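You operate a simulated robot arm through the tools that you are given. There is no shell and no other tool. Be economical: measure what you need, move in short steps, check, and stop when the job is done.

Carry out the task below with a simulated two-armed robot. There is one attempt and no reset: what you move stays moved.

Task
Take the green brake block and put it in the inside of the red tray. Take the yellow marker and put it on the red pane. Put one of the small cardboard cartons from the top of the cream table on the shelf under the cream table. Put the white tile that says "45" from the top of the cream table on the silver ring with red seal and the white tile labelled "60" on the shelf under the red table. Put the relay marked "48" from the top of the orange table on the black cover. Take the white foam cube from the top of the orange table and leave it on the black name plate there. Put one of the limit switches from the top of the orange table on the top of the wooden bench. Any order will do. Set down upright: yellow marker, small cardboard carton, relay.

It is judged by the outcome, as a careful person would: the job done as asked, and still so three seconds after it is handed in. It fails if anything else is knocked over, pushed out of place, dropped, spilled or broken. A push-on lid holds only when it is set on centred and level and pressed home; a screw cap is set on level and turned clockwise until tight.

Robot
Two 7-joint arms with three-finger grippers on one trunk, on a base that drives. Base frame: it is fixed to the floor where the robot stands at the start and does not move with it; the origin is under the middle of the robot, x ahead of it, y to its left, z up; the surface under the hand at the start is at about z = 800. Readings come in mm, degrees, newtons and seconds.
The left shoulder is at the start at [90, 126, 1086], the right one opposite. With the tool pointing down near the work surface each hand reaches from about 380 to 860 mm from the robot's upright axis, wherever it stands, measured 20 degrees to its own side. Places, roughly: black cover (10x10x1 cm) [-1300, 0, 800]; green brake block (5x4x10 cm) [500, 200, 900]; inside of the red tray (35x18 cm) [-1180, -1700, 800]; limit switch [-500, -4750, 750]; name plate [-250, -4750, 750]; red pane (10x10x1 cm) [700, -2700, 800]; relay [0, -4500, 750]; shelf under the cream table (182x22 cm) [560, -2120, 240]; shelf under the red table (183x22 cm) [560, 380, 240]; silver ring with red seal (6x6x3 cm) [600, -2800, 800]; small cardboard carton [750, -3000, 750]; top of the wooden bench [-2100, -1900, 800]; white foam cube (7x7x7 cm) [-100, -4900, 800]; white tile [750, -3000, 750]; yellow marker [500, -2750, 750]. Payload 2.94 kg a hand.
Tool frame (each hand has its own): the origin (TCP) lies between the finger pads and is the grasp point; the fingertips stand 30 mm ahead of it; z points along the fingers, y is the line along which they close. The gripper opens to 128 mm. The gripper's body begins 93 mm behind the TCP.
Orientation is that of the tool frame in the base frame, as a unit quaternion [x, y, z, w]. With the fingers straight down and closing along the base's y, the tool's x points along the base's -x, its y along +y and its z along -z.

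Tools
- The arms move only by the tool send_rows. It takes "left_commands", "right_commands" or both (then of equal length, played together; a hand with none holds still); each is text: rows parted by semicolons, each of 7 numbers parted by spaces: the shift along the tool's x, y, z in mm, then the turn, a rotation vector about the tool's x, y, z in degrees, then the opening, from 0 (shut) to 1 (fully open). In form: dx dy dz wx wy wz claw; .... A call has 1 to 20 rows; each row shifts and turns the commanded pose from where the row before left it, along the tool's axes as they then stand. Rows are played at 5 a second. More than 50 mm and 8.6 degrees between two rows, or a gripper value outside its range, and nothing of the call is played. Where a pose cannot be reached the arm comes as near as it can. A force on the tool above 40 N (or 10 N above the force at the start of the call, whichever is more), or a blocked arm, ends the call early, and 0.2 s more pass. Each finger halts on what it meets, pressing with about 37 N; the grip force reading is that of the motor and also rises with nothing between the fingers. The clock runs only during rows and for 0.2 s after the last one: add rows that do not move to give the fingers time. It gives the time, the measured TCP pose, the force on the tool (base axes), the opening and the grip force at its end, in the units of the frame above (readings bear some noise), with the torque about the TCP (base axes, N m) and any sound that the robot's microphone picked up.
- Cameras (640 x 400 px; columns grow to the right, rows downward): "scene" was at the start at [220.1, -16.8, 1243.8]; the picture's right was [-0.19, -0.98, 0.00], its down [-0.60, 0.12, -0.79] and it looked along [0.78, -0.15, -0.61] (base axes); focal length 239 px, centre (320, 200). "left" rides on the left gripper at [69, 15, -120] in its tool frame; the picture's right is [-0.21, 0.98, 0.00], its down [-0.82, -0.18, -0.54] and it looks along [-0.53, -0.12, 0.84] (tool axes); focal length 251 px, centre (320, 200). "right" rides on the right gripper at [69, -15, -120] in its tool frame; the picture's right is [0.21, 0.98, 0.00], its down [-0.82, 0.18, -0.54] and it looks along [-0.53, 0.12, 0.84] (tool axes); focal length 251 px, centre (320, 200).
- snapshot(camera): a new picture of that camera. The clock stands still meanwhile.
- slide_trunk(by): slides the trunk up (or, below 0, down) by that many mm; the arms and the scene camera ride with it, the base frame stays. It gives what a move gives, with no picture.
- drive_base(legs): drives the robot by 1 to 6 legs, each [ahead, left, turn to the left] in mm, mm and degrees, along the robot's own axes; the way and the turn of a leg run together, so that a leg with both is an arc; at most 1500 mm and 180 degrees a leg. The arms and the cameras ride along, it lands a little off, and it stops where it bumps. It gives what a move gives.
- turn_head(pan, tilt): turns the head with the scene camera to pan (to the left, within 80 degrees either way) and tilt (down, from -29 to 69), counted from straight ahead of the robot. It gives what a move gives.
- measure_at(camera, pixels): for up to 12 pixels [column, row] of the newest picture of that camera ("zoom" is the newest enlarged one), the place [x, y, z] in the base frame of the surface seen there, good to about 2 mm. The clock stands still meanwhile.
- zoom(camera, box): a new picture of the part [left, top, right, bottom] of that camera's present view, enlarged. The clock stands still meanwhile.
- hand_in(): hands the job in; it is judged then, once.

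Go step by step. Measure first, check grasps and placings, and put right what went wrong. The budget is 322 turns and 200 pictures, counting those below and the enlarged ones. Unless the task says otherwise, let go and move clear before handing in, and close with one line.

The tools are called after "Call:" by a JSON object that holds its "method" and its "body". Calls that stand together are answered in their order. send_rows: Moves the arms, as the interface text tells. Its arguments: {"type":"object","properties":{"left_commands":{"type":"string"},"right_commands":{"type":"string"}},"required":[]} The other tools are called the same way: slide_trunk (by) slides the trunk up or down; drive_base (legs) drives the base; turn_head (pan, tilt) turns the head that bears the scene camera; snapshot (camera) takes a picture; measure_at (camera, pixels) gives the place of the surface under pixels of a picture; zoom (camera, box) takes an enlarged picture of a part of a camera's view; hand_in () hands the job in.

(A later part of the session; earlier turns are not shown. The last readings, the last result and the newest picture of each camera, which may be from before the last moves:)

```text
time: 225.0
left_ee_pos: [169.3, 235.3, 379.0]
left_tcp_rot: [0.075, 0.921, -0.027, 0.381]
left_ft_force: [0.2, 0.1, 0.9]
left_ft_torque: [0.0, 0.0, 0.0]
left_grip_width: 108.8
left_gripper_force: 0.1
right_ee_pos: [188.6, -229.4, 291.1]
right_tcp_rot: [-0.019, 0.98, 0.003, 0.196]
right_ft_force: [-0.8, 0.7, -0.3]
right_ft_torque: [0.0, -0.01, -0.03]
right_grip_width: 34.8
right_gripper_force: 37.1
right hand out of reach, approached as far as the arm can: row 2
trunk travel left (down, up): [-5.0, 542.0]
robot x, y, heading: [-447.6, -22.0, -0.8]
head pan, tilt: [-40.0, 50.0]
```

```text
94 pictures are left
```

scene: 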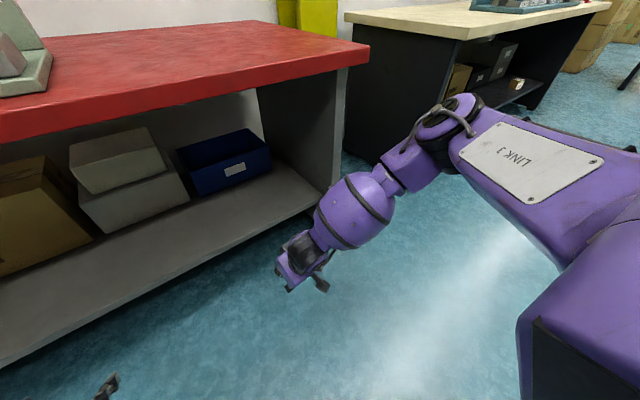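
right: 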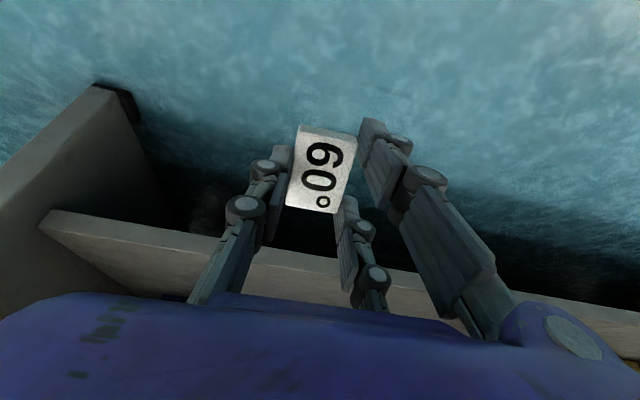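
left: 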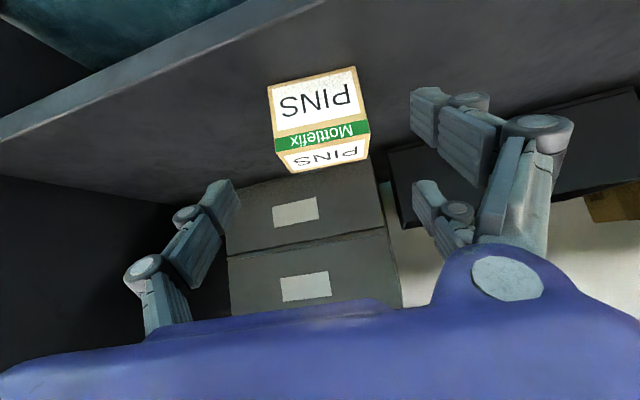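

Good: rel 636 at z=291. Elbow check.

Call:
{"method": "measure_at", "body": {"camera": "scene", "pixels": [[435, 120], [445, 140], [428, 125], [415, 150], [450, 105], [440, 110], [400, 165]]}}

```text
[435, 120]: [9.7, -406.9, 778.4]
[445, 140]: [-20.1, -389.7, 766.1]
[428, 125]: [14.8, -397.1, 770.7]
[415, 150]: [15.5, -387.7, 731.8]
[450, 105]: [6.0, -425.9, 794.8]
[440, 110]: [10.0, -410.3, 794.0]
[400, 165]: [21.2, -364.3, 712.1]
```

Elbow front is near rel 480. I'll raise 40 mm, drive in to robot x≈−160 in two legs, and check.

Call:
{"method": "send_rows", "body": {"right_commands": "-15.4 0 -36.9 0 0 0 0; 0 0 0 0 0 0 0"}}

Call:
{"method": "drive_base", "body": {"legs": [[270, 0, 0.8]]}}

Call:
{"method": "snapshot", "body": {"camera": "scene"}}

Call:
{"method": "snapshot", "body": {"camera": "right"}}

```text
time: 225.6
left_ee_pos: [168.2, 235.6, 379.3]
left_tcp_rot: [0.074, 0.921, -0.025, 0.382]
left_ft_force: [1.5, 0.0, 0.3]
left_ft_torque: [-0.02, 0.01, -0.01]
left_grip_width: 108.8
left_gripper_force: 0.1
right_ee_pos: [188.7, -228.7, 332.0]
right_tcp_rot: [-0.02, 0.98, 0.002, 0.196]
right_ft_force: [-0.9, -0.6, 0.3]
right_ft_torque: [0.01, 0.01, -0.04]
right_grip_width: 34.9
right_gripper_force: 36.6
trunk travel left (down, up): [-5.0, 542.0]
robot x, y, heading: [-448.2, -21.8, -0.6]
head pan, tilt: [-40.0, 50.0]
```

```text
time: 227.7
left_ee_pos: [435.1, 243.3, 378.6]
left_tcp_rot: [0.068, 0.922, -0.023, 0.381]
left_ft_force: [0.2, -0.6, -0.1]
left_ft_torque: [0.0, -0.01, -0.01]
left_grip_width: 108.8
left_gripper_force: 0.1
right_ee_pos: [455.0, -221.6, 327.3]
right_tcp_rot: [-0.027, 0.981, 0.002, 0.19]
right_ft_force: [-0.3, 0.6, -0.6]
right_ft_torque: [0.04, 0.05, -0.05]
right_grip_width: 34.8
right_gripper_force: 36.8
trunk travel left (down, up): [-5.0, 542.0]
robot x, y, heading: [-177.7, -21.0, -0.1]
head pan, tilt: [-40.0, 50.0]
stopped in leg 1: the robot was blocked; the commanded pose is now the measured one
```

```text
93 pictures are left
```

scene: 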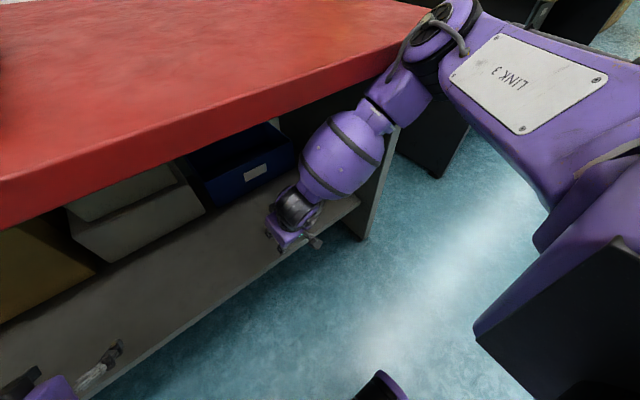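

```text
92 pictures are left
```

right: 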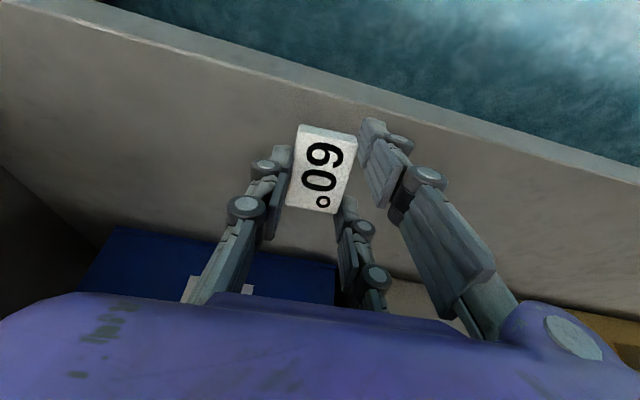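

The elbow touched the table edge at robot x=−178. I'll back off 20 mm, pitch about 10° more (to ~32°), and reach further with the arm.

Call:
{"method": "drive_base", "body": {"legs": [[-22, 0, 0]]}}

Call:
{"method": "send_rows", "body": {"right_commands": "0 0 -10 0 -5.5 0 0; -15 0 0 0 -5.5 0 0; -17 0 10.6 0 0 0 0; -17 0 10.6 0 0 0 0; 0 0 0 0 0 0 0"}}

Call:
{"method": "snapshot", "body": {"camera": "scene"}}

```text
time: 228.5
left_ee_pos: [413.4, 243.5, 378.7]
left_tcp_rot: [0.067, 0.922, -0.022, 0.381]
left_ft_force: [-0.6, 0.0, -0.3]
left_ft_torque: [0.01, 0.01, -0.01]
left_grip_width: 108.7
left_gripper_force: 0.1
right_ee_pos: [433.7, -220.4, 326.1]
right_tcp_rot: [-0.027, 0.981, 0.002, 0.19]
right_ft_force: [0.1, 0.4, -1.1]
right_ft_torque: [-0.02, -0.01, -0.04]
right_grip_width: 34.9
right_gripper_force: 36.9
trunk travel left (down, up): [-5.0, 542.0]
robot x, y, heading: [-199.4, -20.6, 0.1]
head pan, tilt: [-40.0, 50.0]
```

```text
time: 229.7
left_ee_pos: [412.3, 243.4, 377.7]
left_tcp_rot: [0.068, 0.922, -0.024, 0.381]
left_ft_force: [-0.7, -0.3, -0.3]
left_ft_torque: [0.03, -0.02, -0.01]
left_grip_width: 108.8
left_gripper_force: 0.1
right_ee_pos: [484.0, -219.8, 343.8]
right_tcp_rot: [-0.027, 0.959, 0.006, 0.283]
right_ft_force: [-0.7, -0.7, -0.6]
right_ft_torque: [-0.01, 0.02, 0.03]
right_grip_width: 34.9
right_gripper_force: 36.5
trunk travel left (down, up): [-5.0, 542.0]
robot x, y, heading: [-197.4, -23.3, 0.3]
head pan, tilt: [-40.0, 50.0]
```

```text
91 pictures are left
```

scene: 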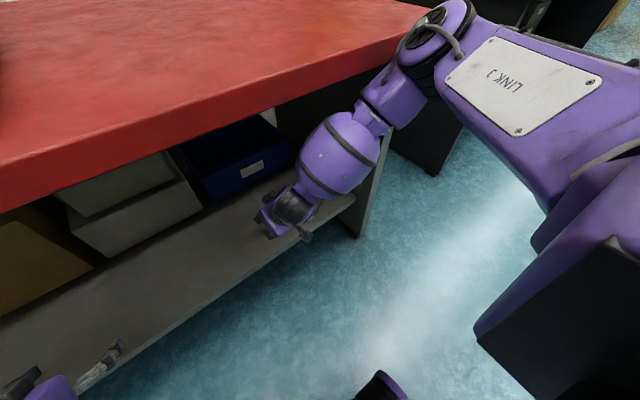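

Pitch 33° at (484,−220,344). Lowering straight down.

Call:
{"method": "send_rows", "body": {"right_commands": "8.1 0 12.6 0 0 0 0; 8.1 0 12.6 0 0 0 0; 5.4 0 8.4 0 0 0 0; 0 0 0 0 0 0 0"}}

Call:
{"method": "snapshot", "body": {"camera": "right"}}

```text
time: 230.7
left_ee_pos: [412.9, 244.1, 378.2]
left_tcp_rot: [0.068, 0.922, -0.023, 0.381]
left_ft_force: [0.2, -0.2, 0.6]
left_ft_torque: [-0.04, 0.0, -0.03]
left_grip_width: 109.0
left_gripper_force: 0.1
right_ee_pos: [479.5, -223.7, 309.7]
right_tcp_rot: [-0.026, 0.958, 0.006, 0.284]
right_ft_force: [-0.3, -0.6, -0.2]
right_ft_torque: [0.05, -0.04, -0.02]
right_grip_width: 34.8
right_gripper_force: 37.3
right hand out of reach, approached as far as the arm can: row 3
trunk travel left (down, up): [-5.0, 542.0]
robot x, y, heading: [-201.1, -20.0, 0.2]
head pan, tilt: [-40.0, 50.0]
```

```text
90 pictures are left
```

right: 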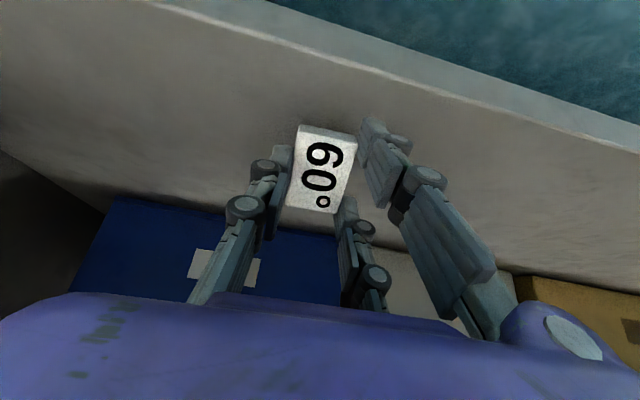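

20 mm short. I'll pitch 6° more and continue down.

Call:
{"method": "send_rows", "body": {"right_commands": "0 0 -5 0 -6 0 0; 9.5 0 11.7 0 0 0 0; 4 0 5 0 0 0 0; 0 0 0 0 0 0 0"}}

```text
time: 231.7
left_ee_pos: [412.6, 243.2, 379.7]
left_tcp_rot: [0.068, 0.921, -0.023, 0.382]
left_ft_force: [0.3, -0.5, -0.3]
left_ft_torque: [0.01, 0.01, -0.02]
left_grip_width: 108.7
left_gripper_force: 0.1
right_ee_pos: [481.3, -223.9, 311.6]
right_tcp_rot: [-0.026, 0.951, 0.006, 0.307]
right_ft_force: [0.6, -0.3, -0.7]
right_ft_torque: [-0.02, 0.02, -0.01]
right_grip_width: 34.7
right_gripper_force: 37.1
right hand out of reach, approached as far as the arm can: row 1, 2, 3
trunk travel left (down, up): [-5.0, 542.0]
robot x, y, heading: [-197.3, -20.7, 0.3]
head pan, tilt: [-40.0, 50.0]
```

The limit tends to ease further outboard. I'll move the hand 50 mm outward (−y) and try lowering again.

Call:
{"method": "send_rows", "body": {"right_commands": "0 -25 -4 0 0 0 0; 0 -25 0 0 0 0 0; 7.5 0 9.5 0 0 0 0; 6 0 7.7 0 0 0 0; 0 0 0 0 0 0 0"}}

```text
time: 232.9
left_ee_pos: [411.5, 244.0, 378.6]
left_tcp_rot: [0.067, 0.922, -0.022, 0.381]
left_ft_force: [-0.4, -0.5, -0.3]
left_ft_torque: [0.0, 0.01, -0.02]
left_grip_width: 108.9
left_gripper_force: 0.0
right_ee_pos: [493.4, -270.0, 305.6]
right_tcp_rot: [-0.026, 0.952, 0.005, 0.305]
right_ft_force: [-0.2, 0.1, 0.4]
right_ft_torque: [0.01, -0.01, -0.03]
right_grip_width: 34.8
right_gripper_force: 36.6
right hand out of reach, approached as far as the arm can: row 2, 3, 4
trunk travel left (down, up): [-5.0, 542.0]
robot x, y, heading: [-203.3, -18.9, 0.1]
head pan, tilt: [-40.0, 50.0]
```

Better: x=493, z=306. Now back 20 and down 16.

Call:
{"method": "send_rows", "body": {"right_commands": "13 0 0.5 0 0 0 0; 12 0 1 0 0 0 0; 0 0 0 0 0 0 0"}}

Call:
{"method": "snapshot", "body": {"camera": "right"}}

```text
time: 233.7
left_ee_pos: [412.2, 244.3, 378.2]
left_tcp_rot: [0.067, 0.922, -0.023, 0.382]
left_ft_force: [0.1, 0.3, 0.4]
left_ft_torque: [0.01, -0.02, 0.0]
left_grip_width: 108.7
left_gripper_force: 0.1
right_ee_pos: [491.2, -267.7, 305.6]
right_tcp_rot: [-0.026, 0.953, 0.005, 0.301]
right_ft_force: [-0.4, 0.0, 0.1]
right_ft_torque: [0.0, 0.0, 0.01]
right_grip_width: 34.7
right_gripper_force: 36.9
right hand out of reach, approached as far as the arm can: row 1, 2
trunk travel left (down, up): [-5.0, 542.0]
robot x, y, heading: [-202.4, -20.3, -0.1]
head pan, tilt: [-40.0, 50.0]
```

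```text
89 pictures are left
```

right: 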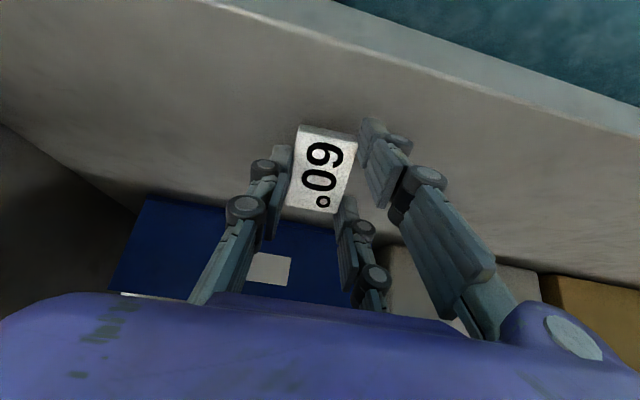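

Call:
{"method": "send_rows", "body": {"right_commands": "0 0 -30 0 0 0 0; 0 0 -20 0 3 0 0; 20 0 10 0 0 0 0; 20 0 10 0 0 0 0; 0 0 0 0 0 0 0"}}

```text
time: 234.9
left_ee_pos: [412.6, 243.6, 379.3]
left_tcp_rot: [0.068, 0.922, -0.023, 0.381]
left_ft_force: [0.2, 1.0, 0.2]
left_ft_torque: [-0.01, -0.03, -0.01]
left_grip_width: 108.7
left_gripper_force: 0.1
right_ee_pos: [443.0, -267.3, 311.8]
right_tcp_rot: [-0.027, 0.96, 0.004, 0.28]
right_ft_force: [0.0, -0.8, -0.4]
right_ft_torque: [0.0, 0.01, -0.02]
right_grip_width: 34.8
right_gripper_force: 36.9
right hand out of reach, approached as far as the arm can: row 4
trunk travel left (down, up): [-5.0, 542.0]
robot x, y, heading: [-197.6, -21.8, 0.2]
head pan, tilt: [-40.0, 50.0]
```

The limits don't allow this facing straight. Turning the robot about 15° right would swing the elbow away from the table edge, but first the left arm must be folded. I'll back off and retract the left hand.

Call:
{"method": "drive_base", "body": {"legs": [[-260, 0, 0]]}}

Call:
{"method": "send_rows", "body": {"left_commands": "0 0 -40 0 7.5 0 0.5; 0 0 -40 0 7.5 0 0.5; 0 0 -40 0 7.5 0 0.5; 0 0 -40 0 7.5 0 0.5; 0 0 -40 0 7.5 0 0.5; 0 0 -40 0 7.5 0 0.5; 0 0 -40 0 0 0 0.5; 30 0 -30 0 0 0 0.5; 30 0 -30 0 0 0 0.5; 0 0 0 0 0 0 0.5"}}

Call:
{"method": "turn_head", "body": {"pan": 40, "tilt": 45}}

Call:
{"method": "snapshot", "body": {"camera": "scene"}}

```text
time: 236.8
left_ee_pos: [153.1, 242.5, 379.1]
left_tcp_rot: [0.068, 0.922, -0.023, 0.381]
left_ft_force: [0.0, -0.4, -0.7]
left_ft_torque: [0.03, 0.01, 0.0]
left_grip_width: 108.7
left_gripper_force: 0.0
right_ee_pos: [182.4, -268.6, 311.2]
right_tcp_rot: [-0.027, 0.96, 0.005, 0.279]
right_ft_force: [0.3, 0.1, 0.0]
right_ft_torque: [0.03, -0.01, -0.01]
right_grip_width: 34.7
right_gripper_force: 36.6
trunk travel left (down, up): [-5.0, 542.0]
robot x, y, heading: [-461.5, -23.7, 0.0]
head pan, tilt: [-40.0, 50.0]
```

```text
time: 239.0
left_ee_pos: [-8.1, 264.4, 690.0]
left_tcp_rot: [0.072, 0.997, 0.005, -0.001]
left_ft_force: [0.8, -0.2, -1.0]
left_ft_torque: [-0.01, 0.01, -0.02]
left_grip_width: 64.0
left_gripper_force: 0.1
right_ee_pos: [184.1, -268.5, 311.7]
right_tcp_rot: [-0.026, 0.96, 0.003, 0.279]
right_ft_force: [-0.2, -0.5, 0.3]
right_ft_torque: [-0.03, -0.01, -0.02]
right_grip_width: 35.0
right_gripper_force: 37.0
trunk travel left (down, up): [-5.0, 542.0]
robot x, y, heading: [-459.7, -20.9, -0.2]
head pan, tilt: [-40.0, 50.0]
```

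```text
time: 240.5
left_ee_pos: [-7.9, 263.2, 689.4]
left_tcp_rot: [0.072, 0.997, 0.004, -0.001]
left_ft_force: [-0.1, -0.1, 0.5]
left_ft_torque: [0.05, 0.01, 0.02]
left_grip_width: 64.1
left_gripper_force: 0.1
right_ee_pos: [182.7, -268.0, 311.6]
right_tcp_rot: [-0.027, 0.96, 0.004, 0.279]
right_ft_force: [0.5, 0.0, -0.9]
right_ft_torque: [-0.03, 0.01, -0.02]
right_grip_width: 35.0
right_gripper_force: 37.0
trunk travel left (down, up): [-5.0, 542.0]
robot x, y, heading: [-458.4, -22.3, -0.1]
head pan, tilt: [40.0, 45.0]
```

```text
88 pictures are left
```

scene: 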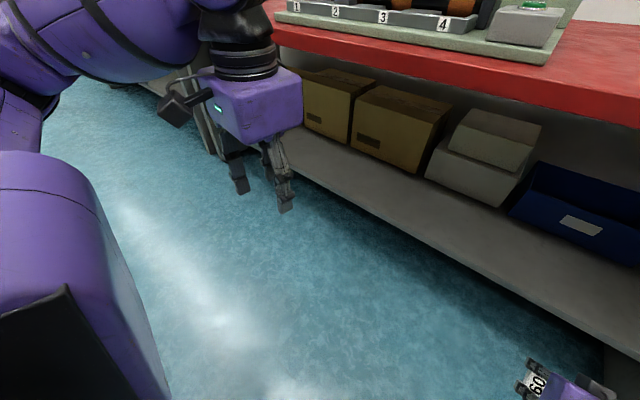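

The left hand is vertical at z=690. I'll raise it above tabletop height (z≈870) so it can pass over the table.

Call:
{"method": "send_rows", "body": {"left_commands": "0 0 -45 0 0 0 0.5; 0 0 -45 0 0 0 0.5; 0 0 -45 0 0 0 0.5; 0 0 -45 0 0 0 0.5; 0 0 -30 0 0 0 0.5; 0 0 0 0 0 0 0.5"}}

Call:
{"method": "snapshot", "body": {"camera": "scene"}}

```text
time: 241.9
left_ee_pos: [-8.7, 262.9, 899.3]
left_tcp_rot: [0.071, 0.997, 0.005, -0.001]
left_ft_force: [-0.6, 0.3, 0.2]
left_ft_torque: [0.03, -0.04, -0.05]
left_grip_width: 64.0
left_gripper_force: 0.0
right_ee_pos: [182.8, -268.4, 311.3]
right_tcp_rot: [-0.025, 0.96, 0.004, 0.279]
right_ft_force: [-0.2, 0.4, -0.8]
right_ft_torque: [-0.03, 0.01, 0.01]
right_grip_width: 34.8
right_gripper_force: 36.7
trunk travel left (down, up): [-5.0, 542.0]
robot x, y, heading: [-459.1, -18.6, -0.1]
head pan, tilt: [40.0, 45.0]
```

```text
87 pictures are left
```

scene: 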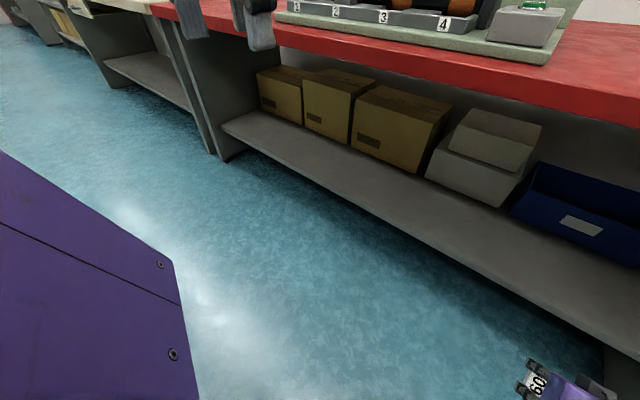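

Left arm is high now. I'll set the right hand back to a 22° pitch, then turn the robot 15° right.

Call:
{"method": "send_rows", "body": {"right_commands": "-13.4 20 -21 0 5 0 0; 0 20 0 0 5 0 0; 0 0 0 0 0 0 0"}}

Call:
{"method": "drive_base", "body": {"legs": [[0, 0, -15], [0, 30, 0]]}}

Call:
{"method": "turn_head", "body": {"pan": 30, "tilt": 10}}

Call:
{"method": "snapshot", "body": {"camera": "scene"}}

```text
time: 242.7
left_ee_pos: [-8.9, 260.8, 899.5]
left_tcp_rot: [0.072, 0.997, 0.005, -0.001]
left_ft_force: [-0.4, -0.3, 0.4]
left_ft_torque: [0.02, -0.02, 0.03]
left_grip_width: 63.9
left_gripper_force: 0.0
right_ee_pos: [181.7, -226.9, 336.4]
right_tcp_rot: [-0.027, 0.981, 0.002, 0.193]
right_ft_force: [-0.7, 0.6, -0.7]
right_ft_torque: [-0.01, 0.01, -0.03]
right_grip_width: 35.0
right_gripper_force: 37.0
trunk travel left (down, up): [-5.0, 542.0]
robot x, y, heading: [-457.7, -18.1, 0.0]
head pan, tilt: [40.0, 45.0]
```

```text
time: 244.5
left_ee_pos: [57.6, 163.5, 899.1]
left_tcp_rot: [0.202, 0.979, 0.004, 0.0]
left_ft_force: [0.6, -0.5, -0.2]
left_ft_torque: [0.0, 0.02, 0.01]
left_grip_width: 64.0
left_gripper_force: 0.0
right_ee_pos: [114.6, -358.1, 336.7]
right_tcp_rot: [0.101, 0.976, -0.024, 0.193]
right_ft_force: [-0.1, 0.3, -0.9]
right_ft_torque: [-0.02, 0.0, 0.03]
right_grip_width: 34.9
right_gripper_force: 36.8
trunk travel left (down, up): [-5.0, 542.0]
robot x, y, heading: [-450.9, 4.5, -15.1]
head pan, tilt: [40.0, 45.0]
```

```text
time: 245.6
left_ee_pos: [56.3, 163.3, 899.3]
left_tcp_rot: [0.201, 0.979, 0.005, 0.0]
left_ft_force: [0.2, 1.1, 0.5]
left_ft_torque: [0.03, 0.01, 0.0]
left_grip_width: 64.2
left_gripper_force: 0.1
right_ee_pos: [113.7, -358.7, 337.0]
right_tcp_rot: [0.102, 0.976, -0.024, 0.193]
right_ft_force: [0.1, -0.3, -0.1]
right_ft_torque: [0.0, 0.0, -0.01]
right_grip_width: 35.0
right_gripper_force: 37.6
trunk travel left (down, up): [-5.0, 542.0]
robot x, y, heading: [-451.3, 6.7, -15.1]
head pan, tilt: [30.0, 10.0]
```

```text
86 pictures are left
```

scene: 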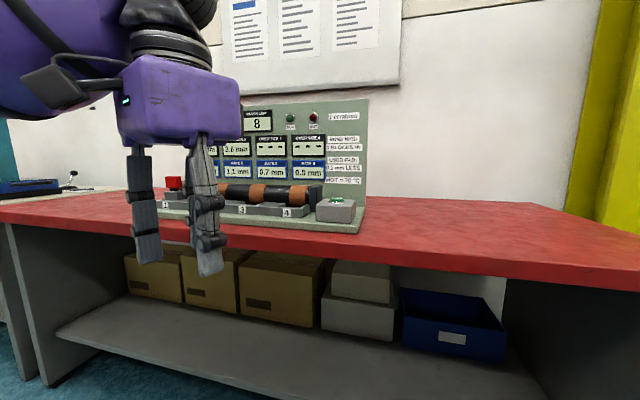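

The left hand clears the tabletop. I'll raise it 40 more and drive in diagonally (pure +x), in two stages.

Call:
{"method": "send_rows", "body": {"left_commands": "0 0 -40 0 0 0 0.5; 0 0 0 0 0 0 0.5"}}

Call:
{"method": "drive_base", "body": {"legs": [[251, 110, 0]]}}

Call:
{"method": "turn_head", "body": {"pan": -30, "tilt": 48}}

Call:
{"method": "snapshot", "body": {"camera": "scene"}}

```text
time: 246.2
left_ee_pos: [56.4, 164.3, 937.9]
left_tcp_rot: [0.201, 0.979, 0.005, 0.0]
left_ft_force: [-0.6, -0.2, -0.4]
left_ft_torque: [0.0, 0.01, -0.03]
left_grip_width: 63.9
left_gripper_force: 0.2
right_ee_pos: [114.8, -359.2, 335.6]
right_tcp_rot: [0.102, 0.976, -0.024, 0.193]
right_ft_force: [-0.1, 0.5, -0.3]
right_ft_torque: [0.01, 0.01, 0.01]
right_grip_width: 34.9
right_gripper_force: 37.2
trunk travel left (down, up): [-5.0, 542.0]
robot x, y, heading: [-450.8, 8.6, -15.0]
head pan, tilt: [30.0, 10.0]
```

```text
time: 248.1
left_ee_pos: [330.9, 203.1, 938.9]
left_tcp_rot: [0.201, 0.98, 0.005, -0.001]
left_ft_force: [-0.2, 0.1, -0.2]
left_ft_torque: [-0.01, 0.0, -0.03]
left_grip_width: 64.3
left_gripper_force: 0.1
right_ee_pos: [386.7, -318.4, 335.9]
right_tcp_rot: [0.101, 0.976, -0.023, 0.193]
right_ft_force: [-0.3, 0.5, -0.4]
right_ft_torque: [-0.04, 0.0, 0.02]
right_grip_width: 34.7
right_gripper_force: 36.5
trunk travel left (down, up): [-5.0, 542.0]
robot x, y, heading: [-182.1, 47.4, -15.0]
head pan, tilt: [30.0, 10.0]
```

```text
time: 249.4
left_ee_pos: [328.2, 204.8, 938.5]
left_tcp_rot: [0.201, 0.98, 0.005, -0.001]
left_ft_force: [-0.5, 0.4, -0.1]
left_ft_torque: [-0.02, 0.06, -0.02]
left_grip_width: 64.0
left_gripper_force: 0.0
right_ee_pos: [385.2, -317.1, 337.0]
right_tcp_rot: [0.101, 0.976, -0.023, 0.193]
right_ft_force: [0.2, 0.8, 0.4]
right_ft_torque: [0.03, 0.01, 0.0]
right_grip_width: 34.9
right_gripper_force: 37.1
trunk travel left (down, up): [-5.0, 542.0]
robot x, y, heading: [-180.1, 48.9, -14.8]
head pan, tilt: [-30.0, 48.0]
```

```text
85 pictures are left
```

scene: 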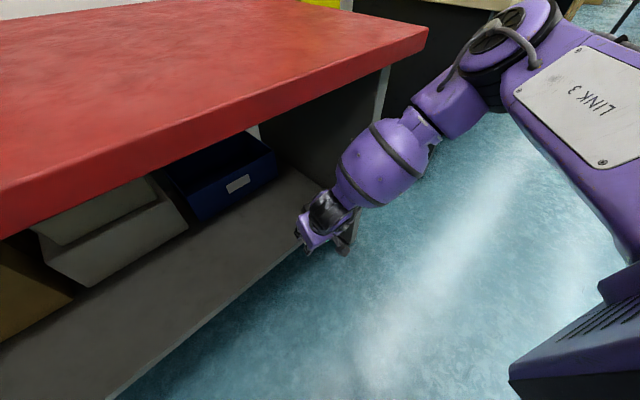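

Call:
{"method": "measure_at", "body": {"camera": "scene", "pixels": [[465, 75], [450, 85], [480, 50], [440, 110], [425, 30], [500, 30], [385, 75]]}}

```text
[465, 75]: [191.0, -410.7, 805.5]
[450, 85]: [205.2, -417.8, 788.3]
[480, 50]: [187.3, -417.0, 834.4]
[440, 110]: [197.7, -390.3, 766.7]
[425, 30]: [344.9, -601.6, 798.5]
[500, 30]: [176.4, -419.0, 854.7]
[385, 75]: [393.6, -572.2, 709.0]
```

The remaining elbow gap (about 80 mm) is slightly short. I'll turn 8° more to the right, raise the left hand a bit more, then go in.

Call:
{"method": "send_rows", "body": {"left_commands": "0 0 -40 0 0 0 0.5; 0 0 0 0 0 0 0.5"}}

Call:
{"method": "drive_base", "body": {"legs": [[0, 0, -8], [75, 85, 0]]}}

Call:
{"method": "snapshot", "body": {"camera": "scene"}}

Call:
{"method": "measure_at", "body": {"camera": "scene", "pixels": [[465, 75], [450, 85], [480, 50], [440, 110]]}}

```text
time: 250.0
left_ee_pos: [329.3, 204.1, 977.5]
left_tcp_rot: [0.201, 0.98, 0.005, 0.0]
left_ft_force: [-0.4, 0.1, 0.4]
left_ft_torque: [0.0, 0.01, -0.03]
left_grip_width: 64.3
left_gripper_force: 0.1
right_ee_pos: [386.1, -317.3, 335.2]
right_tcp_rot: [0.102, 0.976, -0.023, 0.193]
right_ft_force: [-0.6, -0.1, 0.4]
right_ft_torque: [-0.01, 0.01, 0.01]
right_grip_width: 34.8
right_gripper_force: 37.2
trunk travel left (down, up): [-5.0, 542.0]
robot x, y, heading: [-182.0, 51.0, -15.2]
head pan, tilt: [-30.0, 48.0]
```

```text
time: 252.0
left_ee_pos: [448.8, 181.3, 977.2]
left_tcp_rot: [0.268, 0.964, 0.006, 0.0]
left_ft_force: [0.1, -0.8, -0.6]
left_ft_torque: [0.02, 0.02, 0.01]
left_grip_width: 64.0
left_gripper_force: 0.0
right_ee_pos: [432.1, -343.8, 336.4]
right_tcp_rot: [0.168, 0.966, -0.037, 0.19]
right_ft_force: [-0.2, 0.5, -0.5]
right_ft_torque: [-0.04, 0.05, -0.03]
right_grip_width: 34.7
right_gripper_force: 37.0
trunk travel left (down, up): [-5.0, 542.0]
robot x, y, heading: [-77.3, 96.0, -22.9]
head pan, tilt: [-30.0, 48.0]
```

```text
84 pictures are left
```

scene: 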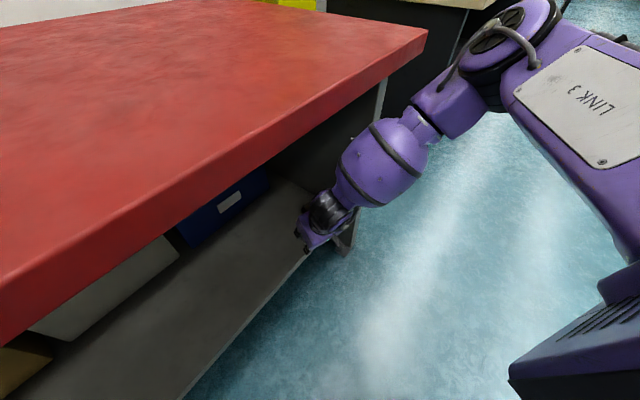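

```text
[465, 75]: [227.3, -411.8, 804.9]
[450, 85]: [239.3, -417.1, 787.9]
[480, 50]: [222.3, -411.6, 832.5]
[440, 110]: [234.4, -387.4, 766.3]
```

Gap is still there. 42 mm more in x.

Call:
{"method": "drive_base", "body": {"legs": [[31, 35, 0]]}}

Call:
{"method": "snapshot", "body": {"camera": "right"}}

Call:
{"method": "measure_at", "body": {"camera": "right", "pixels": [[330, 100], [320, 90], [300, 110], [360, 60], [322, 135], [318, 205]]}}

```text
time: 253.0
left_ee_pos: [490.9, 201.1, 978.0]
left_tcp_rot: [0.268, 0.963, 0.005, 0.001]
left_ft_force: [-0.5, 0.9, -0.6]
left_ft_torque: [0.01, 0.03, -0.01]
left_grip_width: 63.9
left_gripper_force: 0.0
right_ee_pos: [474.5, -323.5, 335.1]
right_tcp_rot: [0.168, 0.966, -0.037, 0.191]
right_ft_force: [0.3, 0.0, -0.3]
right_ft_torque: [0.01, 0.02, 0.01]
right_grip_width: 35.1
right_gripper_force: 37.0
trunk travel left (down, up): [-5.0, 542.0]
robot x, y, heading: [-34.0, 116.3, -23.0]
head pan, tilt: [-30.0, 48.0]
```

```text
83 pictures are left
```

right: 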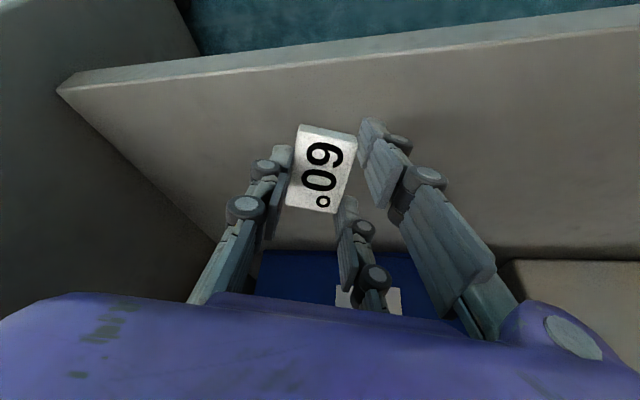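

```text
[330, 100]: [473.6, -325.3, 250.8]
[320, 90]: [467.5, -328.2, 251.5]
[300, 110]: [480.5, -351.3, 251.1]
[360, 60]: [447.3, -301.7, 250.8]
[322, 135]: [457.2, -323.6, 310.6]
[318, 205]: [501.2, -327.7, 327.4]
```

In place at (474,−323), well over the shelf. Lowering straight down.

Call:
{"method": "send_rows", "body": {"right_commands": "5.7 0 13.8 0 0 0 0; 5.7 0 13.8 0 0 0 0; 3 0 7.4 0 0 0 0; 0 0 0 0 0 0 0"}}

```text
time: 254.0
left_ee_pos: [490.2, 201.1, 977.9]
left_tcp_rot: [0.268, 0.963, 0.006, 0.0]
left_ft_force: [0.1, 0.8, 0.2]
left_ft_torque: [-0.01, -0.01, 0.02]
left_grip_width: 63.9
left_gripper_force: 0.0
right_ee_pos: [474.0, -324.8, 298.5]
right_tcp_rot: [0.169, 0.966, -0.037, 0.191]
right_ft_force: [0.0, -0.8, -0.1]
right_ft_torque: [0.02, -0.02, 0.01]
right_grip_width: 34.9
right_gripper_force: 37.0
trunk travel left (down, up): [-5.0, 542.0]
robot x, y, heading: [-32.1, 119.6, -22.8]
head pan, tilt: [-30.0, 48.0]
```

Call:
{"method": "send_rows", "body": {"right_commands": "2.3 0 5.5 0 0 0 0; 1.5 0 3.7 0 0 0 0; 1.1 0 2.8 0 0 0 0; 0 0 0 0 0 0 0"}}

Call:
{"method": "snapshot", "body": {"camera": "right"}}

```text
time: 254.8
left_ee_pos: [489.1, 200.7, 979.0]
left_tcp_rot: [0.269, 0.963, 0.005, 0.001]
left_ft_force: [-0.6, 0.4, -0.1]
left_ft_torque: [0.02, 0.0, -0.02]
left_grip_width: 64.0
left_gripper_force: 0.0
right_ee_pos: [475.4, -324.0, 292.2]
right_tcp_rot: [0.17, 0.965, -0.037, 0.194]
right_ft_force: [-9.9, 1.1, 21.5]
right_ft_torque: [0.64, 0.74, 0.25]
right_grip_width: 34.8
right_gripper_force: 36.8
trunk travel left (down, up): [-5.0, 542.0]
robot x, y, heading: [-35.7, 113.8, -22.8]
head pan, tilt: [-30.0, 48.0]
stopped in row 3 (right hand): the force on the tool passed its limit at 43 N (the readings are from after the stop); the commanded pose is now the measured one
```

```text
82 pictures are left
```

right: 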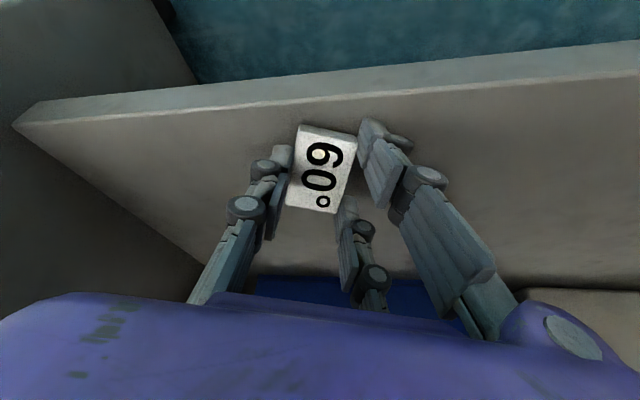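

Contact with the shelf at z=292. I'll release gently and let the tile's far edge settle the last bit.

Call:
{"method": "send_rows", "body": {"right_commands": "0 0 0 0 0 0 0.28; 0 0 0 0 0 0 0.32; 0 0 0 0 0 0 0.4; 0 0 0 0 0 0 0.5; 0 0 0 0 0 0 0.5; -10 0 -25 0 0 0 0.5; -10 0 -25 0 0 0 0.5; 0 0 0 0 0 0 0.5"}}

Call:
{"method": "snapshot", "body": {"camera": "right"}}

```text
time: 256.6
left_ee_pos: [489.1, 199.8, 978.2]
left_tcp_rot: [0.269, 0.963, 0.005, 0.0]
left_ft_force: [0.4, -0.5, -1.1]
left_ft_torque: [0.01, -0.02, -0.01]
left_grip_width: 64.1
left_gripper_force: 0.1
right_ee_pos: [473.9, -323.8, 344.5]
right_tcp_rot: [0.17, 0.966, -0.035, 0.193]
right_ft_force: [0.8, 0.5, -0.3]
right_ft_torque: [0.0, 0.01, 0.05]
right_grip_width: 63.6
right_gripper_force: 0.2
trunk travel left (down, up): [-5.0, 542.0]
robot x, y, heading: [-36.0, 118.8, -23.0]
head pan, tilt: [-30.0, 48.0]
```

```text
81 pictures are left
```

right: 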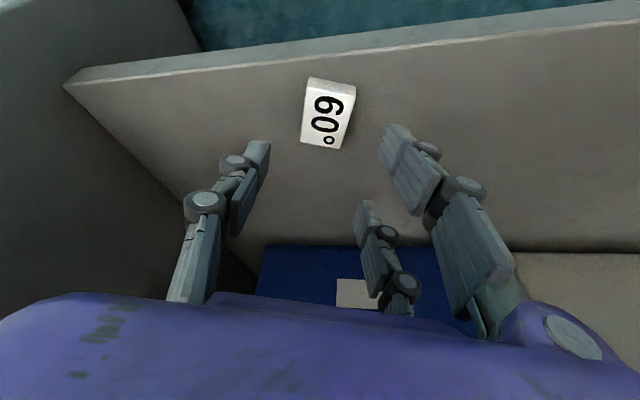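

The 60 tile lies flat on the red table's shelf. Now I'll back out, turn toward the orange table and drive down the aisle, raising the trunk.

Call:
{"method": "drive_base", "body": {"legs": [[-331, -138, 0], [0, 0, -67], [1400, 0, 0], [1300, 0, 0]]}}

Call:
{"method": "slide_trunk", "body": {"by": 295}}

Call:
{"method": "turn_head", "body": {"pan": 0, "tilt": 22}}

Call:
{"method": "snapshot", "body": {"camera": "scene"}}

```text
time: 274.5
left_ee_pos: [-156.9, -3025.5, 978.4]
left_tcp_rot: [0.761, 0.649, 0.005, 0.003]
left_ft_force: [0.4, 0.4, -0.7]
left_ft_torque: [0.03, -0.04, 0.03]
left_grip_width: 64.2
left_gripper_force: 0.0
right_ee_pos: [-649.3, -3207.4, 344.3]
right_tcp_rot: [0.68, 0.706, -0.137, 0.14]
right_ft_force: [-0.4, 0.4, 0.3]
right_ft_torque: [0.05, -0.04, 0.0]
right_grip_width: 63.9
right_gripper_force: 0.1
trunk travel left (down, up): [-5.0, 542.0]
robot x, y, heading: [-430.4, -2570.2, -91.0]
head pan, tilt: [-30.0, 48.0]
```

```text
time: 277.5
left_ee_pos: [-157.2, -3025.1, 1273.3]
left_tcp_rot: [0.761, 0.649, 0.004, 0.004]
left_ft_force: [0.5, -0.1, 0.1]
left_ft_torque: [0.02, -0.01, 0.02]
left_grip_width: 64.0
left_gripper_force: 0.0
right_ee_pos: [-649.5, -3225.2, 703.6]
right_tcp_rot: [0.671, 0.697, -0.177, 0.178]
right_ft_force: [0.3, -0.4, -0.1]
right_ft_torque: [0.03, -0.05, -0.01]
right_grip_width: 64.3
right_gripper_force: 0.0
trunk travel left (down, up): [-300.0, 247.0]
robot x, y, heading: [-428.4, -2568.1, -90.9]
head pan, tilt: [-30.0, 48.0]
```

```text
time: 278.4
left_ee_pos: [-158.2, -3024.8, 1273.4]
left_tcp_rot: [0.761, 0.649, 0.004, 0.004]
left_ft_force: [0.3, -0.6, -1.1]
left_ft_torque: [0.02, -0.04, 0.02]
left_grip_width: 63.8
left_gripper_force: 0.0
right_ee_pos: [-650.0, -3223.9, 703.6]
right_tcp_rot: [0.672, 0.697, -0.178, 0.178]
right_ft_force: [-0.1, -1.0, 0.1]
right_ft_torque: [0.03, 0.0, -0.02]
right_grip_width: 64.1
right_gripper_force: 0.0
trunk travel left (down, up): [-300.0, 247.0]
robot x, y, heading: [-433.5, -2565.1, -91.1]
head pan, tilt: [0.0, 22.0]
```

```text
80 pictures are left
```

scene: 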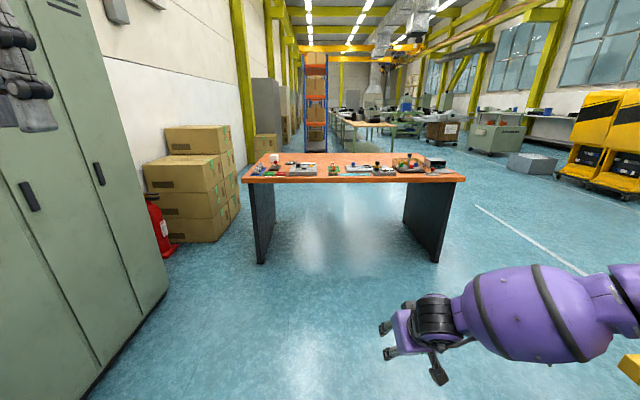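

The orange table is ahead. I'll bring both hands to a normal vertical pose, then drive up to it.

Call:
{"method": "send_rows", "body": {"right_commands": "0 0 -40 0 7.2 0 0.5; 0 0 -40 0 7.2 0 0.5; 0 0 -40 0 7.2 0 0.5; 0 0 -40 0 7.2 0 0.5; 0 0 -45 0 0 0 0.5; 0 0 -45 0 0 0 0.5; 0 0 -45 0 0 0 0.5; 20 0 -30 0 0 0 0.5; 0 0 0 0 0 0 0.5", "left_commands": "0 0 40 0 0 0 0.5; 0 0 40 0 0 0 0.5; 0 0 40 0 0 0 0.5; 0 0 40 0 0 0 0.5; 0 0 40 0 0 0 0.5; 0 0 20 0 0 0 0.5; 0 0 0 0 0 0 0.5; 0 0 0 0 0 0 0.5; 0 0 0 0 0 0 0.5"}}

Call:
{"method": "drive_base", "body": {"legs": [[1300, 140, 0]]}}

Call:
{"method": "turn_head", "body": {"pan": 0, "tilt": 35}}

Call:
{"method": "snapshot", "body": {"camera": "scene"}}

```text
time: 280.4
left_ee_pos: [-155.4, -3025.7, 1052.3]
left_tcp_rot: [0.761, 0.649, 0.004, 0.004]
left_ft_force: [0.5, -0.5, 0.0]
left_ft_torque: [0.01, 0.0, -0.02]
left_grip_width: 64.2
left_gripper_force: 0.1
right_ee_pos: [-649.3, -3153.9, 1019.9]
right_tcp_rot: [0.695, 0.719, -0.005, -0.002]
right_ft_force: [0.7, 0.3, 0.2]
right_ft_torque: [0.02, 0.03, 0.03]
right_grip_width: 63.7
right_gripper_force: 0.0
trunk travel left (down, up): [-300.0, 247.0]
robot x, y, heading: [-433.6, -2566.4, -91.1]
head pan, tilt: [0.0, 22.0]
```

```text
time: 286.9
left_ee_pos: [-31.4, -4317.4, 1051.2]
left_tcp_rot: [0.76, 0.65, 0.004, 0.004]
left_ft_force: [-0.4, 0.2, -0.1]
left_ft_torque: [0.01, 0.0, 0.01]
left_grip_width: 63.9
left_gripper_force: 0.1
right_ee_pos: [-525.2, -4448.4, 1018.7]
right_tcp_rot: [0.693, 0.721, -0.006, -0.001]
right_ft_force: [0.2, 0.1, -0.6]
right_ft_torque: [0.0, 0.0, 0.0]
right_grip_width: 63.9
right_gripper_force: 0.1
trunk travel left (down, up): [-300.0, 247.0]
robot x, y, heading: [-308.2, -3865.0, -90.6]
head pan, tilt: [0.0, 22.0]
```

```text
time: 287.7
left_ee_pos: [-31.0, -4317.9, 1052.1]
left_tcp_rot: [0.76, 0.65, 0.004, 0.003]
left_ft_force: [-0.2, -0.1, -0.8]
left_ft_torque: [0.0, 0.02, -0.03]
left_grip_width: 63.9
left_gripper_force: 0.1
right_ee_pos: [-524.9, -4447.8, 1020.1]
right_tcp_rot: [0.694, 0.72, -0.005, -0.002]
right_ft_force: [-0.6, -0.4, -0.8]
right_ft_torque: [0.0, -0.01, -0.01]
right_grip_width: 64.2
right_gripper_force: 0.1
trunk travel left (down, up): [-300.0, 247.0]
robot x, y, heading: [-311.2, -3862.6, -90.7]
head pan, tilt: [0.0, 35.0]
```

```text
79 pictures are left
```

scene: 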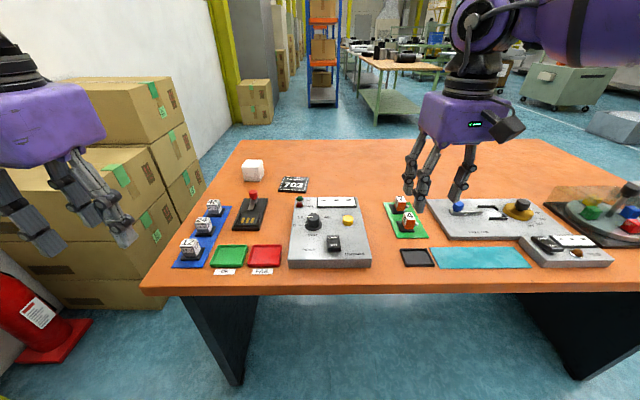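

Items are in view: the white cube at (252,170), the name plate at (294,184), relays on the blue strip at left, and parts on the green plate near (405,215). I'll zoom in to identify them.

Call:
{"method": "zoom", "body": {"camera": "scene", "box": [160, 150, 380, 285]}}

Call:
{"method": "zoom", "body": {"camera": "scene", "box": [370, 160, 620, 290]}}

```text
2.91 times, centred on (270, 218) of scene
```

zoom: 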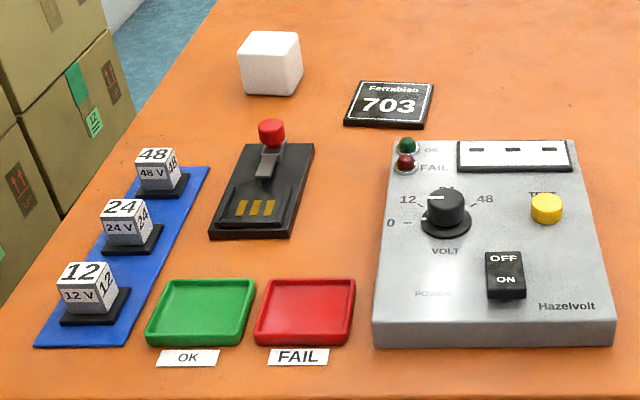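

```text
2.56 times, centred on (495, 225) of scene
```

zoom: 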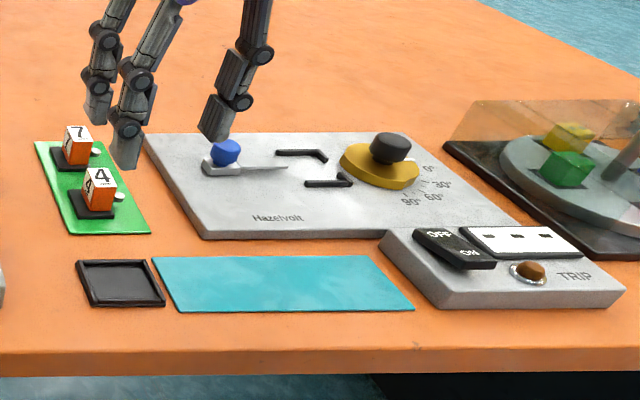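

Relay "48" is at the top of the blue strip, the limit switches (7 and 4) are on the green strip, and the plate "703" is the name plate. Measuring.

Call:
{"method": "measure_at", "body": {"camera": "scene", "pixels": [[253, 162], [245, 175], [261, 177], [294, 184], [281, 178], [305, 180], [281, 190], [306, 193], [213, 202], [212, 209], [216, 214], [222, 210]]}}

Call:
{"method": "measure_at", "body": {"camera": "zoom", "pixels": [[72, 132], [78, 152], [98, 175], [100, 195], [90, 215], [120, 198], [75, 165], [96, 152], [45, 150], [140, 232], [300, 280], [250, 200]]}}

```text
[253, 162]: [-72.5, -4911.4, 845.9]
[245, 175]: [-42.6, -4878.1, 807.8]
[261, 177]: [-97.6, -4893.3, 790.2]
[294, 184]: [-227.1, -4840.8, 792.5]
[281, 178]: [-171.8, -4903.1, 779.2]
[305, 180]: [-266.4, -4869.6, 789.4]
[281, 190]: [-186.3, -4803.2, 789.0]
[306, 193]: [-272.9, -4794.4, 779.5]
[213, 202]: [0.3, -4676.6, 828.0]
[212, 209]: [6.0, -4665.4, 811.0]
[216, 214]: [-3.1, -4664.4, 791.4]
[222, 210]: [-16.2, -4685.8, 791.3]
```

```text
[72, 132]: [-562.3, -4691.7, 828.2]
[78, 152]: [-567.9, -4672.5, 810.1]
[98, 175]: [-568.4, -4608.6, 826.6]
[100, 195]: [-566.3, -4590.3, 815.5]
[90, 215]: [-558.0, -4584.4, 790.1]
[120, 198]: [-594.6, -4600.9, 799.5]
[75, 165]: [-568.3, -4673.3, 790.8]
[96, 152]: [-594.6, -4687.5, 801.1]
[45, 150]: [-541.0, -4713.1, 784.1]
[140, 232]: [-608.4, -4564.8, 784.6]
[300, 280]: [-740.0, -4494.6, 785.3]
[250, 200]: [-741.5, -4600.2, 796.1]
```

Table top is z≈780. I'll drive 300 closer, move the left hand over the white cube, and look.

Call:
{"method": "drive_base", "body": {"legs": [[300, 0, 0]]}}

Call:
{"method": "send_rows", "body": {"left_commands": "0 0 0 0 0 -4 0.8; -40 0 10 0 0 -4 0.8; -40 0 10 0 0 0 0.8; -40 0 20 0 0 0 0.8; -40 0 20 0 0 0 0.8; -40 0 20 0 0 0 0.8; -40 0 20 0 0 0 0.8; -40 0 0 0 0 0 0.8; 0 0 0 0 0 0 0.8"}}

Call:
{"method": "snapshot", "body": {"camera": "left"}}

```text
time: 289.7
left_ee_pos: [-33.9, -4617.0, 1052.7]
left_tcp_rot: [0.76, 0.65, 0.004, 0.004]
left_ft_force: [0.3, -0.6, -0.8]
left_ft_torque: [0.0, 0.02, -0.01]
left_grip_width: 63.7
left_gripper_force: 0.0
right_ee_pos: [-528.1, -4749.2, 1020.2]
right_tcp_rot: [0.693, 0.721, -0.005, -0.001]
right_ft_force: [0.5, -0.9, -0.6]
right_ft_torque: [0.04, -0.01, 0.0]
right_grip_width: 64.0
right_gripper_force: 0.0
trunk travel left (down, up): [-300.0, 247.0]
robot x, y, heading: [-311.9, -4168.4, -90.7]
head pan, tilt: [0.0, 35.0]
```

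```text
time: 291.7
left_ee_pos: [-28.0, -4860.0, 957.7]
left_tcp_rot: [0.713, 0.701, 0.004, 0.004]
left_ft_force: [0.9, -0.4, -0.5]
left_ft_torque: [0.05, 0.01, -0.02]
left_grip_width: 102.4
left_gripper_force: 0.0
left hand out of reach, approached as far as the arm can: row 7, 8
right_ee_pos: [-527.7, -4749.9, 1019.7]
right_tcp_rot: [0.693, 0.721, -0.005, -0.002]
right_ft_force: [-0.3, -0.9, -0.4]
right_ft_torque: [0.03, 0.02, 0.01]
right_grip_width: 64.0
right_gripper_force: 0.0
trunk travel left (down, up): [-300.0, 247.0]
robot x, y, heading: [-314.5, -4163.1, -90.4]
head pan, tilt: [0.0, 35.0]
```

```text
76 pictures are left
```

left: 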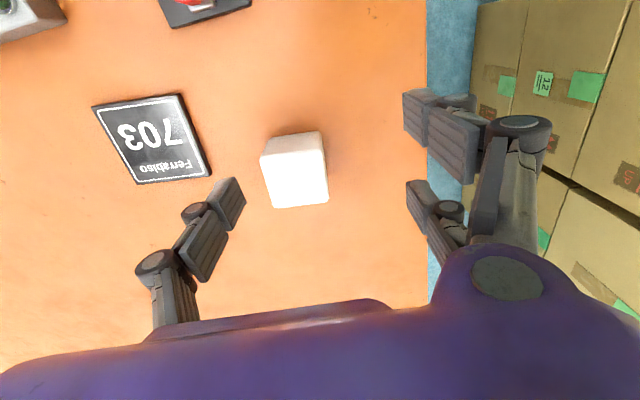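

Call:
{"method": "measure_at", "body": {"camera": "left", "pixels": [[264, 157], [321, 136], [277, 203], [325, 198], [298, 172], [150, 138], [97, 108], [180, 96], [140, 180], [209, 172]]}}

```text
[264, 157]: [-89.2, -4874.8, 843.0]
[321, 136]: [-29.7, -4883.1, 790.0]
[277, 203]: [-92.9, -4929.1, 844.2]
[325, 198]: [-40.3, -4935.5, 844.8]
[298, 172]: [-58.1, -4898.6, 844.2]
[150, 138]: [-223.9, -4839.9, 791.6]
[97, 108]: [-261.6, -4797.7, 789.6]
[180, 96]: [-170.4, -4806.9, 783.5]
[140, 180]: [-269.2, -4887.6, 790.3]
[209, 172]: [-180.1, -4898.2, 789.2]
```

Cube: centre (−64,−4905), yaw −7°, top 845. Plate: centre (−220,−4848), top 790. I'll drive 55 closer for reach and align over the cube.

Call:
{"method": "drive_base", "body": {"legs": [[57, 0, 0]]}}

Call:
{"method": "send_rows", "body": {"left_commands": "12 -20 20 0 0 6 0.8; 0 -16 20 0 0 0 0.8; 0 0 10 0 0 0 0.8; 0 0 0 0 0 0 0.8"}}

Call:
{"method": "snapshot", "body": {"camera": "left"}}

Call:
{"method": "measure_at", "body": {"camera": "left", "pixels": [[230, 190], [410, 110], [410, 195], [310, 150], [340, 150], [280, 200]]}}

```text
time: 292.7
left_ee_pos: [-30.8, -4914.8, 958.3]
left_tcp_rot: [0.714, 0.7, 0.003, 0.003]
left_ft_force: [-0.2, -0.7, -0.7]
left_ft_torque: [0.02, -0.04, 0.02]
left_grip_width: 102.5
left_gripper_force: 0.1
right_ee_pos: [-529.7, -4804.2, 1019.8]
right_tcp_rot: [0.694, 0.72, -0.005, -0.002]
right_ft_force: [-0.5, -1.0, -0.1]
right_ft_torque: [0.04, -0.01, -0.05]
right_grip_width: 63.8
right_gripper_force: 0.1
trunk travel left (down, up): [-300.0, 247.0]
robot x, y, heading: [-315.4, -4218.2, -90.7]
head pan, tilt: [0.0, 35.0]
```

```text
time: 293.7
left_ee_pos: [-66.2, -4899.3, 907.8]
left_tcp_rot: [0.749, 0.663, 0.003, 0.004]
left_ft_force: [-0.2, -0.6, -0.7]
left_ft_torque: [0.01, 0.0, 0.04]
left_grip_width: 102.5
left_gripper_force: 0.1
right_ee_pos: [-528.5, -4803.8, 1019.6]
right_tcp_rot: [0.693, 0.72, -0.006, -0.002]
right_ft_force: [0.3, -0.4, 0.2]
right_ft_torque: [0.03, -0.02, 0.02]
right_grip_width: 64.0
right_gripper_force: 0.1
trunk travel left (down, up): [-300.0, 247.0]
robot x, y, heading: [-312.4, -4218.0, -90.9]
head pan, tilt: [0.0, 35.0]
```

```text
75 pictures are left
```

left: 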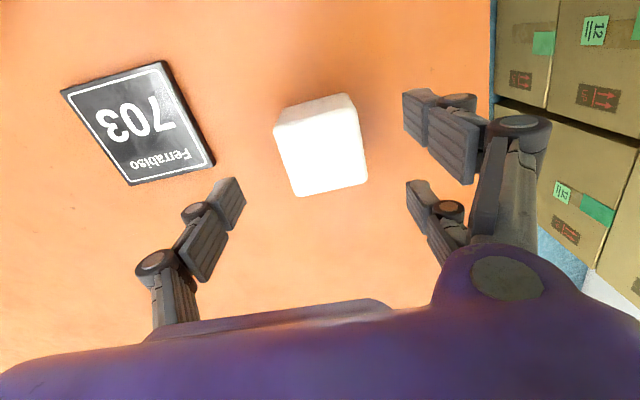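

```text
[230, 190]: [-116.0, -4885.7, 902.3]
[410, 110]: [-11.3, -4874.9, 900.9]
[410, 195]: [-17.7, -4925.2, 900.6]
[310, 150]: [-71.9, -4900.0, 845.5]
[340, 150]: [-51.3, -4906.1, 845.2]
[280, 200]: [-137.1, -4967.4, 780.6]
```

Aligned. I'll descend to mid-cube and close gently.

Call:
{"method": "send_rows", "body": {"left_commands": "-4 0 30 0 0 0 0.8; 0 0 30 0 0 0 0.8; 0 0 30 0 0 0 0.8; 0 0 0 0 0 0 0.7; 0 0 0 0 0 0 0.6; 0 0 0 0 0 0 0.52; 0 0 0 0 0 0 0.48; 0 0 0 0 0 0 0.48"}}

Call:
{"method": "snapshot", "body": {"camera": "left"}}

```text
time: 295.5
left_ee_pos: [-46.1, -4898.4, 832.6]
left_tcp_rot: [0.748, 0.663, 0.004, 0.004]
left_ft_force: [-0.3, 0.4, 1.3]
left_ft_torque: [-0.05, 0.05, -0.05]
left_grip_width: 63.9
left_gripper_force: 37.2
left hand out of reach, approached as far as the arm can: row 1, 2, 3
right_ee_pos: [-529.3, -4803.7, 1019.6]
right_tcp_rot: [0.693, 0.721, -0.006, -0.002]
right_ft_force: [-0.5, 0.2, 0.0]
right_ft_torque: [0.01, 0.0, -0.01]
right_grip_width: 63.9
right_gripper_force: 0.2
trunk travel left (down, up): [-300.0, 247.0]
robot x, y, heading: [-315.3, -4217.0, -90.6]
head pan, tilt: [0.0, 35.0]
```

```text
74 pictures are left
```

left: 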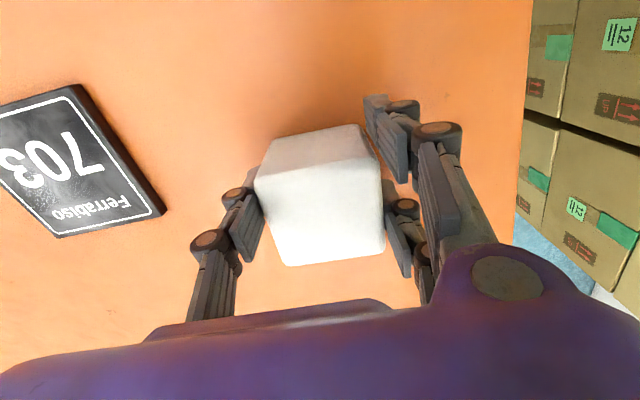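

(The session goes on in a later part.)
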